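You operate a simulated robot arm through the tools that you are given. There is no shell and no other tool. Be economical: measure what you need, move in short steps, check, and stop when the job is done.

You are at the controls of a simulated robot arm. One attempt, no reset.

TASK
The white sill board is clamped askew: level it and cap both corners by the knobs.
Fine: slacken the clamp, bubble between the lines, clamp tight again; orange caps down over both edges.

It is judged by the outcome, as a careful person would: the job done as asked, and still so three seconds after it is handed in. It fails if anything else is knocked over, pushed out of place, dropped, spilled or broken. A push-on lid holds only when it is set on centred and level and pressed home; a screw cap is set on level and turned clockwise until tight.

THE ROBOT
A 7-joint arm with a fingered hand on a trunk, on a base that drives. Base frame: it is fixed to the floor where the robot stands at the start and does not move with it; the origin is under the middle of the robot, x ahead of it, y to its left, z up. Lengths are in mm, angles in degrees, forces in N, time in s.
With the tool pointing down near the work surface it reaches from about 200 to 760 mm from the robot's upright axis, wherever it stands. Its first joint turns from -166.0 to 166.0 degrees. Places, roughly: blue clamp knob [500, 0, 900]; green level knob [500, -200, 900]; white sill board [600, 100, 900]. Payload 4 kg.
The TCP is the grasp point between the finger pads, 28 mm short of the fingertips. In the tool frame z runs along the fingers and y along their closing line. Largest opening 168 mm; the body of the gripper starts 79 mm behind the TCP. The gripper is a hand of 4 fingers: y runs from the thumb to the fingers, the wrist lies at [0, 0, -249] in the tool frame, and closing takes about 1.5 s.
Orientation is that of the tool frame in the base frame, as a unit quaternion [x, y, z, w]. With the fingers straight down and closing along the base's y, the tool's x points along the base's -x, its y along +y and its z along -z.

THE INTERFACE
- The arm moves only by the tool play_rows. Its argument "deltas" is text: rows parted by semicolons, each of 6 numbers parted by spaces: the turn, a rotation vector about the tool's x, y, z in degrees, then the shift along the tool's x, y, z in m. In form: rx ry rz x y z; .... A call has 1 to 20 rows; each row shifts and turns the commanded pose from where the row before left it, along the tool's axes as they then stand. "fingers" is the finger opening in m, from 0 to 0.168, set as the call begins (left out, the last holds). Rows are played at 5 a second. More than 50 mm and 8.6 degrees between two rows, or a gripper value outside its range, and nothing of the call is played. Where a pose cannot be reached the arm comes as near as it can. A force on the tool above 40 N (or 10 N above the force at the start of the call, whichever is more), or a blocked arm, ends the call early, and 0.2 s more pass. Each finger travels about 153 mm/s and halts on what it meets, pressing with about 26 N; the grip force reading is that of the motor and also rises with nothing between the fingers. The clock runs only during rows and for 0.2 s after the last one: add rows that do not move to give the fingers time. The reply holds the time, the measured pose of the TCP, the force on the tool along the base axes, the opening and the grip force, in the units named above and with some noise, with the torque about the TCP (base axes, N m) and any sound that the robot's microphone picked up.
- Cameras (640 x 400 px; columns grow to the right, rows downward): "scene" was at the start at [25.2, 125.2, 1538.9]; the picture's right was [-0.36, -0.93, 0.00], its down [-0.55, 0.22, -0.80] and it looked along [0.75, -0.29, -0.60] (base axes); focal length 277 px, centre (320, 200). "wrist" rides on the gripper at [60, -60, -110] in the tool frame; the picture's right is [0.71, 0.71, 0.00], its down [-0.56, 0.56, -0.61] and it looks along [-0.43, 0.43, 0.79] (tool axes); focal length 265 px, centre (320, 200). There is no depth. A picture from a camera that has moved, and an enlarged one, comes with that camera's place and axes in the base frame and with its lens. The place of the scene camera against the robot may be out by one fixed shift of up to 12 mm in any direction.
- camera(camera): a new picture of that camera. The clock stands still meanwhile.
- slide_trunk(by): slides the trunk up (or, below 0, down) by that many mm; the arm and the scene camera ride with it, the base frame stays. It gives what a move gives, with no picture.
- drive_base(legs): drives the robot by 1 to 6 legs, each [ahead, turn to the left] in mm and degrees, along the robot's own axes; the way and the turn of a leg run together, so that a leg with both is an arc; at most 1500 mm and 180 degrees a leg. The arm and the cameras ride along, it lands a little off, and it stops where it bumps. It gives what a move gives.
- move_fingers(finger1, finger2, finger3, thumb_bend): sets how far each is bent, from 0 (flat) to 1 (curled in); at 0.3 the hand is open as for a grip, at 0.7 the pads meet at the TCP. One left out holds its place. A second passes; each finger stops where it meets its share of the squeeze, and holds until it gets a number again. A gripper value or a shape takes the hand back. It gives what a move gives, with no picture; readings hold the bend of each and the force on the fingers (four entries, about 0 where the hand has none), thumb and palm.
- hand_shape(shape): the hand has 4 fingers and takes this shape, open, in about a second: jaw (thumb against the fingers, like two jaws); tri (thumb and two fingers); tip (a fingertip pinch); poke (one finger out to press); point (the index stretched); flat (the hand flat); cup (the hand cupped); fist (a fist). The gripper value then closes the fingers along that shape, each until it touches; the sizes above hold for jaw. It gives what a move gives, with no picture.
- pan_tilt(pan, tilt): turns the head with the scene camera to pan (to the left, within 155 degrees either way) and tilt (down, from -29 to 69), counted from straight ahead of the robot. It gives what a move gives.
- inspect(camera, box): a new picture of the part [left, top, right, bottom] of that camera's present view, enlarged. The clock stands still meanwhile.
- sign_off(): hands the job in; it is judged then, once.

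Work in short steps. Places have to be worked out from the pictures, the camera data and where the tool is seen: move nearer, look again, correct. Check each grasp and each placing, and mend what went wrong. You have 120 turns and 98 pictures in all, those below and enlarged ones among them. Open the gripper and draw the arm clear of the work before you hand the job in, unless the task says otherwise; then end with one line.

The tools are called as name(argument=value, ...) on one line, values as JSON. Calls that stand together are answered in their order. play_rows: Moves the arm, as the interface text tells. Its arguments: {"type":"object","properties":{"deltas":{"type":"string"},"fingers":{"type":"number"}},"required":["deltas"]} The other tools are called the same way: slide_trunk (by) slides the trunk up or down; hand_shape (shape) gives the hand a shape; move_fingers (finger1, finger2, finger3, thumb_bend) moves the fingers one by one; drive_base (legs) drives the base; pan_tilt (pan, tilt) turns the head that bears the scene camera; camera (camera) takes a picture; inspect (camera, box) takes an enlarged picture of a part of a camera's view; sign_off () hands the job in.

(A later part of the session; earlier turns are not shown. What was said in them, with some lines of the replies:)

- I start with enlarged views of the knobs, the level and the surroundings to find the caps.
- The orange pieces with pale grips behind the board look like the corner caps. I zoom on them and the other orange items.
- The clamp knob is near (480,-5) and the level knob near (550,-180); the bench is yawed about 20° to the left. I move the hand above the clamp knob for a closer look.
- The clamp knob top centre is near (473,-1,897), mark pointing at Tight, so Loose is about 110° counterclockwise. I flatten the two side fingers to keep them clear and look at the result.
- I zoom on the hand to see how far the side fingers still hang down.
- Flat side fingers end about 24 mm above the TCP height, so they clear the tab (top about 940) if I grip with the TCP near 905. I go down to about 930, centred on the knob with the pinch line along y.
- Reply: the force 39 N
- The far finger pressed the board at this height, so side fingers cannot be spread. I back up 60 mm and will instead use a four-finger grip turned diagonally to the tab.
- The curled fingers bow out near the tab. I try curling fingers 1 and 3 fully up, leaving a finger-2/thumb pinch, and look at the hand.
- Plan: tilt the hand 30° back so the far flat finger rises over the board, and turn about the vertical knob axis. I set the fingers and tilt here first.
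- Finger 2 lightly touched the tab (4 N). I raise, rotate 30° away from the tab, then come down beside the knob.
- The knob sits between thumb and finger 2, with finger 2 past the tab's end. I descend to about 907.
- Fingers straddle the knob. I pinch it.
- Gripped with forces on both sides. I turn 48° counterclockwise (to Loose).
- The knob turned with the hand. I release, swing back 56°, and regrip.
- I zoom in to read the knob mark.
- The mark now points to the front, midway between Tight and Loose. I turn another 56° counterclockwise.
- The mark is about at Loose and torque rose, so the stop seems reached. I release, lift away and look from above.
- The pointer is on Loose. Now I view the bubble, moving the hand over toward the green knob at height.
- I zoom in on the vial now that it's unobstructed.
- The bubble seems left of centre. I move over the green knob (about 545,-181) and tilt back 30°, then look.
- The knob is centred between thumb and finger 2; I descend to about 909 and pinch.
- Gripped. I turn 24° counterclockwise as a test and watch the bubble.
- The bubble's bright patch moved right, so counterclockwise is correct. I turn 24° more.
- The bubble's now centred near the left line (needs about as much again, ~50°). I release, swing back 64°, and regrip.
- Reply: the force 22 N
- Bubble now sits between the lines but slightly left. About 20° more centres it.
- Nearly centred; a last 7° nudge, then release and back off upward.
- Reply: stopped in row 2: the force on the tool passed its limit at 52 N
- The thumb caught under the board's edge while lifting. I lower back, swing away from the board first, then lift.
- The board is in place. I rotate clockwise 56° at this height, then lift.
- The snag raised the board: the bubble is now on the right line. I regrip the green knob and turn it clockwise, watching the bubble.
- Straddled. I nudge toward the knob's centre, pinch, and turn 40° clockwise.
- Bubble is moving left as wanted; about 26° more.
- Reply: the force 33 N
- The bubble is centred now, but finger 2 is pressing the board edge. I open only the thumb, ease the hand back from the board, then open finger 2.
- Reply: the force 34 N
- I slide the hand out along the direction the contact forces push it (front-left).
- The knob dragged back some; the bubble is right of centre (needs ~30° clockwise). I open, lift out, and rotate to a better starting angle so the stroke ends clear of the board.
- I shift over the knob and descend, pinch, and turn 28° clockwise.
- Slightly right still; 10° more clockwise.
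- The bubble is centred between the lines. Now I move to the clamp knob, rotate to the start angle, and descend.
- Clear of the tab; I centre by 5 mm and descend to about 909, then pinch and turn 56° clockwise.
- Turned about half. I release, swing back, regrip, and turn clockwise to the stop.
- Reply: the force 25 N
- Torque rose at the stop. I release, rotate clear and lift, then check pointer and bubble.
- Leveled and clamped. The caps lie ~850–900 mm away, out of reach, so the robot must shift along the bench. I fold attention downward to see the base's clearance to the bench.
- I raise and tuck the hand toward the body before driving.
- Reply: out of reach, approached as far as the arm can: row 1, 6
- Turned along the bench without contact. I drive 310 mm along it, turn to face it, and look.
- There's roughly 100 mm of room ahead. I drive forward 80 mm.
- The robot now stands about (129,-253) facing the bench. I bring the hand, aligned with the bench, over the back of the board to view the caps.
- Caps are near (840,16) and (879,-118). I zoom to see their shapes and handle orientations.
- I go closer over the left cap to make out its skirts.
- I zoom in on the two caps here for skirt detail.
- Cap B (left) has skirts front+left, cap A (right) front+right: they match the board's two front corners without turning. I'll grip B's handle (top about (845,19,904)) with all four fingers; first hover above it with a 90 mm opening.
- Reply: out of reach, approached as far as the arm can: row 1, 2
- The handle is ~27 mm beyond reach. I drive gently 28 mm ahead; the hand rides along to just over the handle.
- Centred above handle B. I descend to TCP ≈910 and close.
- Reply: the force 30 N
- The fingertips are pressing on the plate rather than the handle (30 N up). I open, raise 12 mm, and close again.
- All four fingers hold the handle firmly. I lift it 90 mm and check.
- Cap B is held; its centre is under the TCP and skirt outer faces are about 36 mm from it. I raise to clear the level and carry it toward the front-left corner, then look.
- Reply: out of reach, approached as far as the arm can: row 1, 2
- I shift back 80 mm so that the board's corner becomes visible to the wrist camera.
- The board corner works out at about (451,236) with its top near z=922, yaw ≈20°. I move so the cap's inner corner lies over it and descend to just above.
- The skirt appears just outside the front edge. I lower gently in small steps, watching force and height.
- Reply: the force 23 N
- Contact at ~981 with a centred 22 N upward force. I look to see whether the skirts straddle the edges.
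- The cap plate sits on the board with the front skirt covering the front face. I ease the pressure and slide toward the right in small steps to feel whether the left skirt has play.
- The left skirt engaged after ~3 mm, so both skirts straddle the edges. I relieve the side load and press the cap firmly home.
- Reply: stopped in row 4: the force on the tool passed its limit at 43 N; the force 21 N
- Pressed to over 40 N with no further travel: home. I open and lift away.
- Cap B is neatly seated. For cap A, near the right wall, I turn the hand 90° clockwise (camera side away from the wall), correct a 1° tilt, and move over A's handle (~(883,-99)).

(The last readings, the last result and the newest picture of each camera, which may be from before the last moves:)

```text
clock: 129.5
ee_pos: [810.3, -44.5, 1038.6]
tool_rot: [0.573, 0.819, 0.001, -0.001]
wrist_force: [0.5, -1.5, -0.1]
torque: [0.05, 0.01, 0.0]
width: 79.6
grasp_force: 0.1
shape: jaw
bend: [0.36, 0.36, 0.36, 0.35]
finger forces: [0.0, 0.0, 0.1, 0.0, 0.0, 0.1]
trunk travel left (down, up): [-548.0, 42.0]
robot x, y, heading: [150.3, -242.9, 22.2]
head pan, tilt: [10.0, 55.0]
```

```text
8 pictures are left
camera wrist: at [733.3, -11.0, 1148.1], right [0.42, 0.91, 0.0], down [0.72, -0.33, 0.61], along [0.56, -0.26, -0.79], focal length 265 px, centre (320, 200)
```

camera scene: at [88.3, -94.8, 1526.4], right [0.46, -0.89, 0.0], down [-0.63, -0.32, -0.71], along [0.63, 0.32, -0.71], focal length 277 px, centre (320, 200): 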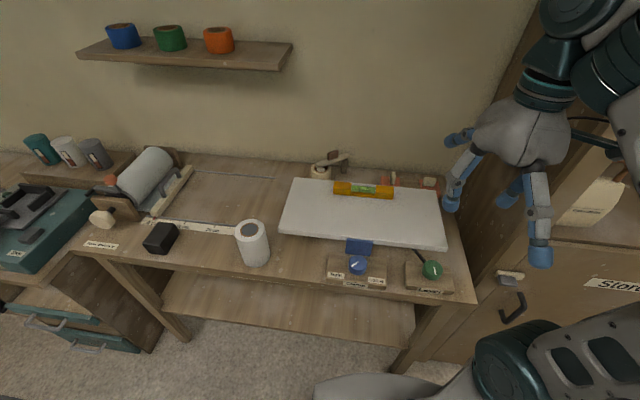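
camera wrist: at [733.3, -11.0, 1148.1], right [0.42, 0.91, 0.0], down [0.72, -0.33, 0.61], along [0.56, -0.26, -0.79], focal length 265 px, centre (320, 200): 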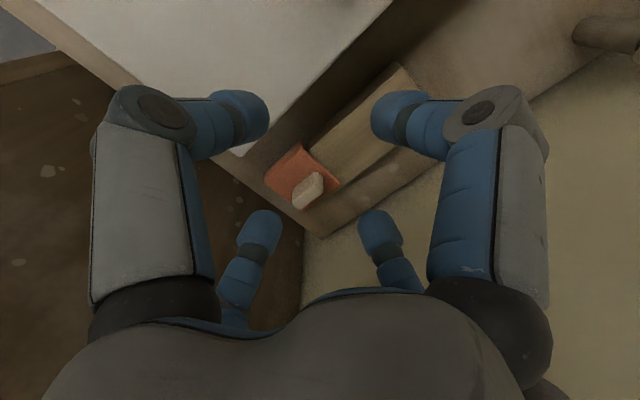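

A's handle is near (879,-92). I move over it and down to ~985, then look again.

play_rows(deltas="0 0 0 -0.01 0 0.025;0 0 0 -0.0193 0.0163 0.02;0 0 0 -0.0193 0.0163 0.005;0 0 0 -0.0193 0.0163 0;0 0 0 0 0 0;0 0 0 0 0 0")

camera(camera="wrist")

```text
clock: 130.9
ee_pos: [880.1, -94.4, 989.6]
tool_rot: [0.573, 0.819, 0.0, -0.001]
wrist_force: [-0.1, 0.9, 0.0]
torque: [0.01, -0.02, 0.01]
width: 79.7
grasp_force: 0.0
shape: jaw
bend: [0.36, 0.36, 0.36, 0.35]
finger forces: [0.0, 0.1, 0.0, 0.0, 0.0, 0.0]
trunk travel left (down, up): [-548.0, 42.0]
robot x, y, heading: [156.0, -242.1, 22.0]
head pan, tilt: [10.0, 55.0]
```

```text
7 pictures are left
camera wrist: at [802.8, -60.2, 1098.6], right [0.42, 0.91, 0.0], down [0.72, -0.34, 0.61], along [0.56, -0.26, -0.79], focal length 265 px, centre (320, 200)
```

wrist: 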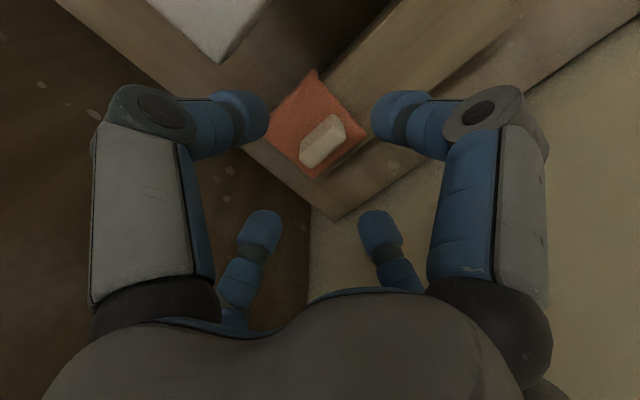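

Centred within 2 mm. I descend to ~924 and close on the handle.

play_rows(deltas="0 0 0 0.001 0.0015 0.025;0 0 0 0 0 0.025;0 0 0 0 0 0.0155;0 0 0 0 0 0;0 0 0 0 0 0")

play_rows(deltas="0 0 0 0 0 0;0 0 0 0 0 0;0 0 0 0 0 0;0 0 0 0 0 0;0 0 0 0 0 0;0 0 0 0 0 0;0 0 0 0 0 0;0 0 0 0 0 0", fingers=0.0)

```text
clock: 132.1
ee_pos: [878.8, -91.8, 923.9]
tool_rot: [0.573, 0.819, 0.001, -0.002]
wrist_force: [1.0, 0.0, 0.3]
torque: [-0.01, 0.01, 0.01]
width: 79.6
grasp_force: 0.1
shape: jaw
bend: [0.36, 0.36, 0.36, 0.36]
finger forces: [0.1, 0.1, 0.0, 0.0, 0.4, 0.0]
trunk travel left (down, up): [-548.0, 42.0]
robot x, y, heading: [153.8, -240.4, 22.3]
head pan, tilt: [10.0, 55.0]
```

```text
clock: 133.9
ee_pos: [879.2, -90.8, 924.7]
tool_rot: [0.573, 0.819, 0.0, -0.001]
wrist_force: [-0.6, -1.2, -0.5]
torque: [-0.04, 0.0, 0.0]
width: 15.1
grasp_force: 25.9
shape: jaw
bend: [0.76, 0.75, 0.78, 0.71]
finger forces: [23.2, 23.3, 23.7, 0.0, 22.3, 0.0]
trunk travel left (down, up): [-548.0, 42.0]
robot x, y, heading: [159.3, -245.0, 22.2]
head pan, tilt: [10.0, 55.0]
```

Gripped. I lift 100 mm and look.

play_rows(deltas="0 0 0 0 0 -0.015;0 0 0 0 -0.005 -0.025;0 0 0 0 -0.01 -0.03;0 0 0 0 -0.01 -0.03;0 0 0 0 0 0")

camera(camera="wrist")

```text
clock: 135.1
ee_pos: [855.8, -102.5, 1024.8]
tool_rot: [0.573, 0.82, 0.0, -0.002]
wrist_force: [-0.4, 0.2, -0.1]
torque: [0.02, -0.01, 0.01]
width: 15.1
grasp_force: 25.6
shape: jaw
bend: [0.76, 0.75, 0.78, 0.71]
finger forces: [23.4, 23.4, 23.6, 0.1, 22.2, 0.0]
trunk travel left (down, up): [-548.0, 42.0]
robot x, y, heading: [156.5, -242.9, 22.1]
head pan, tilt: [10.0, 55.0]
```

```text
6 pictures are left
camera wrist: at [778.5, -66.5, 1133.9], right [0.42, 0.91, 0.0], down [0.72, -0.34, 0.61], along [0.56, -0.26, -0.79], focal length 265 px, centre (320, 200)
```

wrist: 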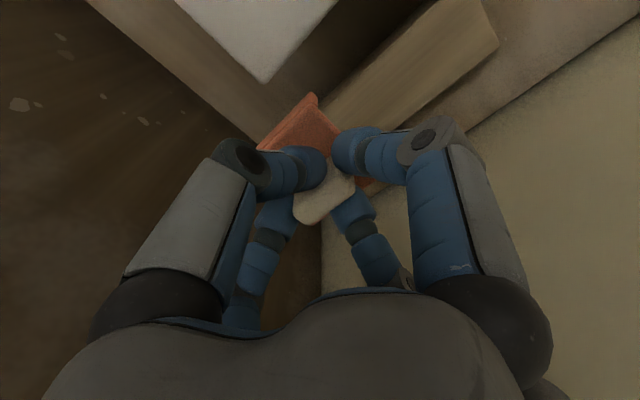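

Cap A is held. From B's seat, the front-right seat should be at TCP ≈ (619,-154); I carry it there (turning 1.2° to the board's yaw) and hover.

play_rows(deltas="0 0 0 0.0054 -0.04 0;0 0 0 0.0054 -0.04 0;0 0 0 0.0054 -0.04 0;0 0 0 0.0054 -0.04 0;0 0 0 0.0054 -0.04 0;0 0 1.2 0.0054 -0.04 0;0 0 0 0 0 0.02;0 0 0 0 0 0;0 0 0 0 0 0")

inspect(camera="wrist", box=[220, 40, 420, 200])

```text
clock: 137.1
ee_pos: [620.7, -154.0, 1002.1]
tool_rot: [0.582, 0.813, 0.001, -0.001]
wrist_force: [0.6, -0.1, -1.0]
torque: [0.02, -0.01, -0.01]
width: 14.8
grasp_force: 26.0
shape: jaw
bend: [0.76, 0.75, 0.78, 0.71]
finger forces: [23.1, 23.4, 23.7, 0.0, 21.7, 0.1]
trunk travel left (down, up): [-548.0, 42.0]
robot x, y, heading: [156.5, -242.8, 22.1]
head pan, tilt: [10.0, 55.0]
```

```text
2.50 times, centred on (320, 120) of wrist
camera zoom: at [543.6, -117.5, 1112.1], right [0.44, 0.9, 0.0], down [0.71, -0.35, 0.61], along [0.55, -0.27, -0.79], focal length 664 px, centre (320, 400)
```

zoom: 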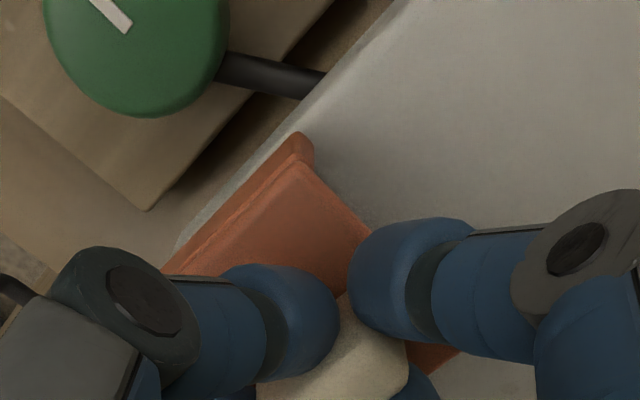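

The front skirt looks ~2 mm too far back; I shift 2.5 mm toward the front and lower gently.

play_rows(deltas="0 0 0 0 -0.0025 0.004;0 0 0 0 0 0.004;0 0 0 0 0 0.004;0 0 0 0 0 0.004;0 0 0 0 0 0.003;0 0 0 0 0 0")

```text
clock: 138.5
ee_pos: [616.1, -154.7, 985.7]
tool_rot: [0.582, 0.813, 0.001, -0.001]
wrist_force: [-10.3, -2.1, 15.2]
torque: [-0.15, 0.23, 0.19]
width: 15.7
grasp_force: 26.1
shape: jaw
bend: [0.77, 0.75, 0.78, 0.71]
finger forces: [27.7, 22.4, 29.0, 0.1, 30.8, 0.0]
trunk travel left (down, up): [-548.0, 42.0]
robot x, y, heading: [153.6, -242.1, 22.0]
head pan, tilt: [10.0, 55.0]
```

The edge pushes the cap toward the front, so I ease 2 mm more that way and continue down.

play_rows(deltas="0 0 0 0 -0.002 -0.002;0 0 0 0 -0.001 0.002;0 0 0 0 0 0.003;0 0 0 0 0 0.002;0 0 0 0 0 0")

inspect(camera="wrist", box=[220, 60, 380, 180])

```text
clock: 139.7
ee_pos: [612.4, -154.2, 981.6]
tool_rot: [0.583, 0.813, 0.004, 0.0]
wrist_force: [-6.0, -1.4, 33.3]
torque: [-0.13, -0.09, 0.15]
width: 15.9
grasp_force: 26.4
shape: jaw
bend: [0.77, 0.75, 0.78, 0.71]
finger forces: [28.3, 30.8, 29.9, 0.0, 29.9, 0.1]
trunk travel left (down, up): [-548.0, 42.0]
robot x, y, heading: [154.3, -240.6, 22.2]
head pan, tilt: [10.0, 55.0]
```

```text
3.33 times, centred on (300, 120) of wrist
camera zoom: at [535.8, -119.0, 1091.0], right [0.44, 0.9, 0.01], down [0.71, -0.35, 0.62], along [0.55, -0.27, -0.79], focal length 885 px, centre (387, 467)
```

zoom: 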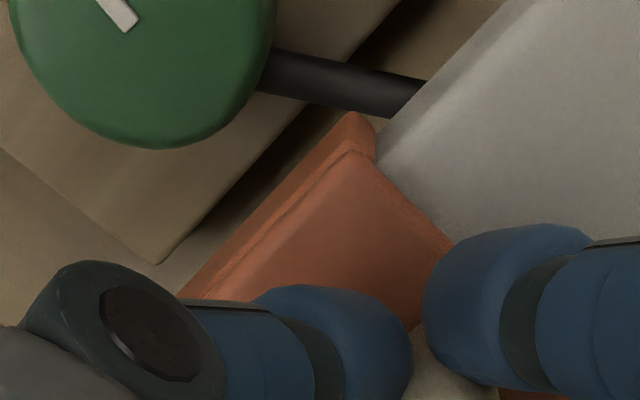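

Seated at the same height as B (981), front skirt outside the edge. I ease and slide left to verify that the right skirt engages too.

play_rows(deltas="0 0 0 0 0 -0.004;0 0 0 0.0015 0 0;0 0 0 0.0015 0 0;0 0 0 0.0015 0 0;0 0 0 0 0 0")

```text
clock: 140.9
ee_pos: [612.9, -150.3, 982.2]
tool_rot: [0.583, 0.813, 0.001, -0.002]
wrist_force: [-7.2, -7.7, 2.9]
torque: [-0.16, 0.09, 0.1]
width: 15.6
grasp_force: 26.1
shape: jaw
bend: [0.77, 0.75, 0.78, 0.71]
finger forces: [24.9, 26.0, 28.3, 0.1, 27.0, 0.0]
trunk travel left (down, up): [-548.0, 42.0]
robot x, y, heading: [157.6, -245.2, 22.3]
head pan, tilt: [10.0, 55.0]
```

play_rows(deltas="0 0 0 0.0015 0 0;0 0 0 0.0015 0 0;0 0 0 0 0 0")

```text
clock: 141.7
ee_pos: [611.9, -150.2, 983.8]
tool_rot: [0.584, 0.812, 0.001, -0.001]
wrist_force: [-4.5, -16.0, 2.7]
torque: [-0.43, 0.03, 0.1]
width: 15.5
grasp_force: 26.1
shape: jaw
bend: [0.77, 0.75, 0.78, 0.71]
finger forces: [22.7, 25.9, 29.4, 0.1, 27.1, 0.1]
trunk travel left (down, up): [-548.0, 42.0]
robot x, y, heading: [152.3, -242.8, 22.2]
head pan, tilt: [10.0, 55.0]
```

The right skirt is blocked against the side edge (16 N with no travel), so both skirts straddle. I relieve the side load and press home.

play_rows(deltas="0 0 0 -0.0035 0 0.002;0 0 0 0 0 0.004;0 0 0 0 0 0.003;0 0 0 0 0 0.003;0 0 0 0 0 0.002;0 0 0 0 0 0")

play_rows(deltas="0 0 0 0 0 -0.001;0 0 0 0 0 0;0 0 0 0 0 0;0 0 0 0 0 0;0 0 0 0 0 0;0 0 0 0 0 0", fingers=0.08)

play_rows(deltas="0 0 0 0 0 -0.02;0 0 0 0 0 -0.03;0 0 0 0 0 -0.04;0 0 0 0 0 0")

inspect(camera="wrist", box=[200, 20, 440, 200])

```text
clock: 142.5
ee_pos: [611.6, -150.1, 981.0]
tool_rot: [0.582, 0.813, 0.008, 0.001]
wrist_force: [-10.3, -7.2, 21.3]
torque: [-0.23, 0.06, 0.1]
width: 16.1
grasp_force: 26.2
shape: jaw
bend: [0.77, 0.75, 0.78, 0.71]
finger forces: [27.5, 27.8, 29.2, 0.0, 29.5, 0.0]
trunk travel left (down, up): [-548.0, 42.0]
robot x, y, heading: [159.6, -244.7, 21.9]
head pan, tilt: [10.0, 55.0]
stopped in row 3: the force on the tool passed its limit at 43 N (the readings are from after the stop); the commanded pose is now the measured one
```

```text
clock: 143.9
ee_pos: [613.3, -150.0, 979.4]
tool_rot: [0.582, 0.813, 0.005, -0.001]
wrist_force: [0.5, 1.1, -0.4]
torque: [-0.01, 0.01, -0.01]
width: 79.2
grasp_force: 0.0
shape: jaw
bend: [0.36, 0.36, 0.36, 0.36]
finger forces: [0.1, 0.1, 0.1, 0.1, 0.1, 0.0]
trunk travel left (down, up): [-548.0, 42.0]
robot x, y, heading: [155.9, -244.9, 22.4]
head pan, tilt: [10.0, 55.0]
```

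```text
clock: 144.9
ee_pos: [614.0, -150.5, 1072.9]
tool_rot: [0.583, 0.813, 0.005, -0.001]
wrist_force: [0.0, -1.1, 0.7]
torque: [0.02, -0.03, 0.03]
width: 79.6
grasp_force: 0.0
shape: jaw
bend: [0.36, 0.36, 0.36, 0.35]
finger forces: [0.0, 0.0, 0.1, 0.0, 0.1, 0.0]
trunk travel left (down, up): [-548.0, 42.0]
robot x, y, heading: [155.9, -244.7, 22.3]
head pan, tilt: [10.0, 55.0]
```

```text
2.22 times, centred on (320, 110) of wrist
camera zoom: at [536.4, -115.1, 1181.5], right [0.44, 0.9, 0.01], down [0.7, -0.35, 0.62], along [0.56, -0.26, -0.79], focal length 590 px, centre (320, 400)
```

zoom: 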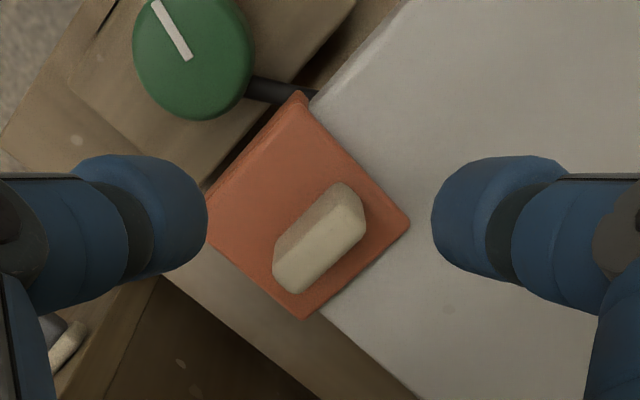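

Cap A is seated. I raise and withdraw the hand from the bench, then check bubble and overall scene.

play_rows(deltas="0 0 0 0 0 -0.04;0 0 0 0 0 -0.04;0 0 0 0 -0.04 -0.015;0 0 0 0 -0.04 -0.015;0 0 0 0 -0.04 -0.015;0 0 0 0 -0.04 0;0 0 0 0 -0.04 0;0 0 0 0 0 0", fingers=0.12)

camera(camera="scene")

```text
clock: 146.7
ee_pos: [421.9, -216.3, 1195.2]
tool_rot: [0.583, 0.813, 0.005, 0.0]
wrist_force: [-0.6, -0.9, -0.7]
torque: [0.05, -0.03, -0.02]
width: 119.7
grasp_force: 0.0
shape: jaw
bend: [0.25, 0.25, 0.25, 0.25]
finger forces: [0.0, 0.0, 0.0, 0.1, 0.0, 0.1]
trunk travel left (down, up): [-548.0, 42.0]
robot x, y, heading: [153.7, -245.0, 22.3]
head pan, tilt: [10.0, 55.0]
```

```text
2 pictures are left
camera scene: at [103.2, -83.8, 1513.1], right [0.53, -0.85, 0.0], down [-0.69, -0.43, -0.57], along [0.49, 0.31, -0.82], focal length 277 px, centre (320, 200)
```

scene: 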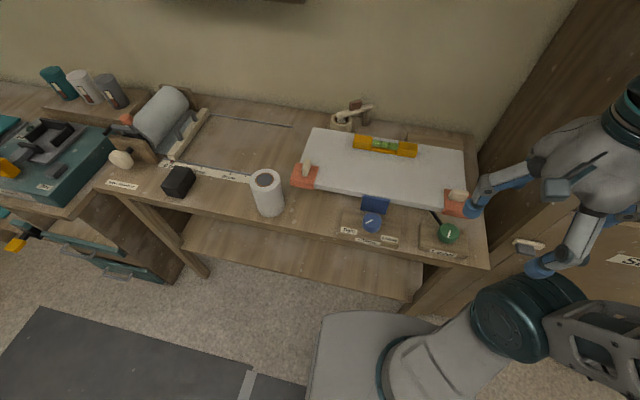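

Both caps are on and everything else stands in place. I check the bubble and the clamp pointer with the last two pictures.

inspect(camera="scene", box=[366, 134, 404, 158])

inspect(camera="scene", box=[320, 180, 480, 260])

```text
16.00 times, centred on (385, 146) of scene
camera zoom: at [103.2, -83.8, 1513.1], right [0.53, -0.85, 0.0], down [-0.69, -0.43, -0.57], along [0.49, 0.31, -0.82], focal length 4426 px, centre (-720, 1064)
```

zoom: 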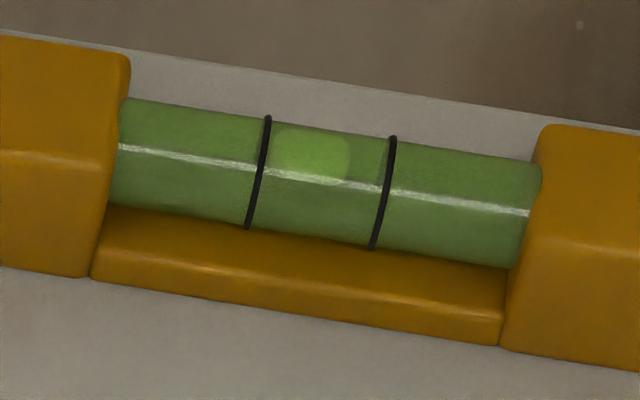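

```text
4.00 times, centred on (400, 220) of scene
camera zoom: at [103.2, -83.8, 1513.1], right [0.53, -0.85, 0.0], down [-0.69, -0.43, -0.57], along [0.49, 0.31, -0.82], focal length 1107 px, centre (0, 120)
```

zoom: 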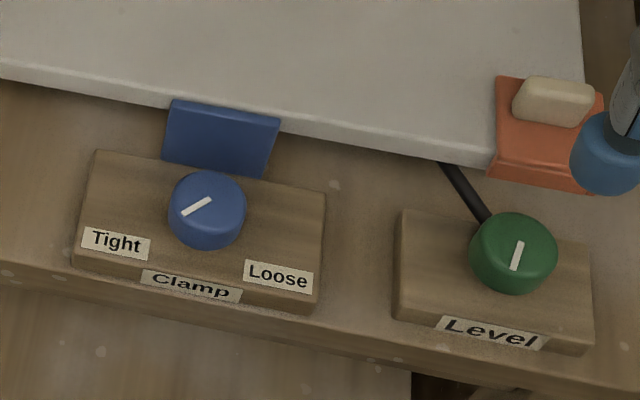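

The bubble lies between the lines, the clamp points to Tight, both caps are seated, and the hand is open and clear. I hand in.

sign_off()

```text
The job is handed in.
```

The sill board is level and clamped tight again, and both front corners by the knobs have their orange caps pressed home. In the last picture the bubble was between the lines, a little left of centre.
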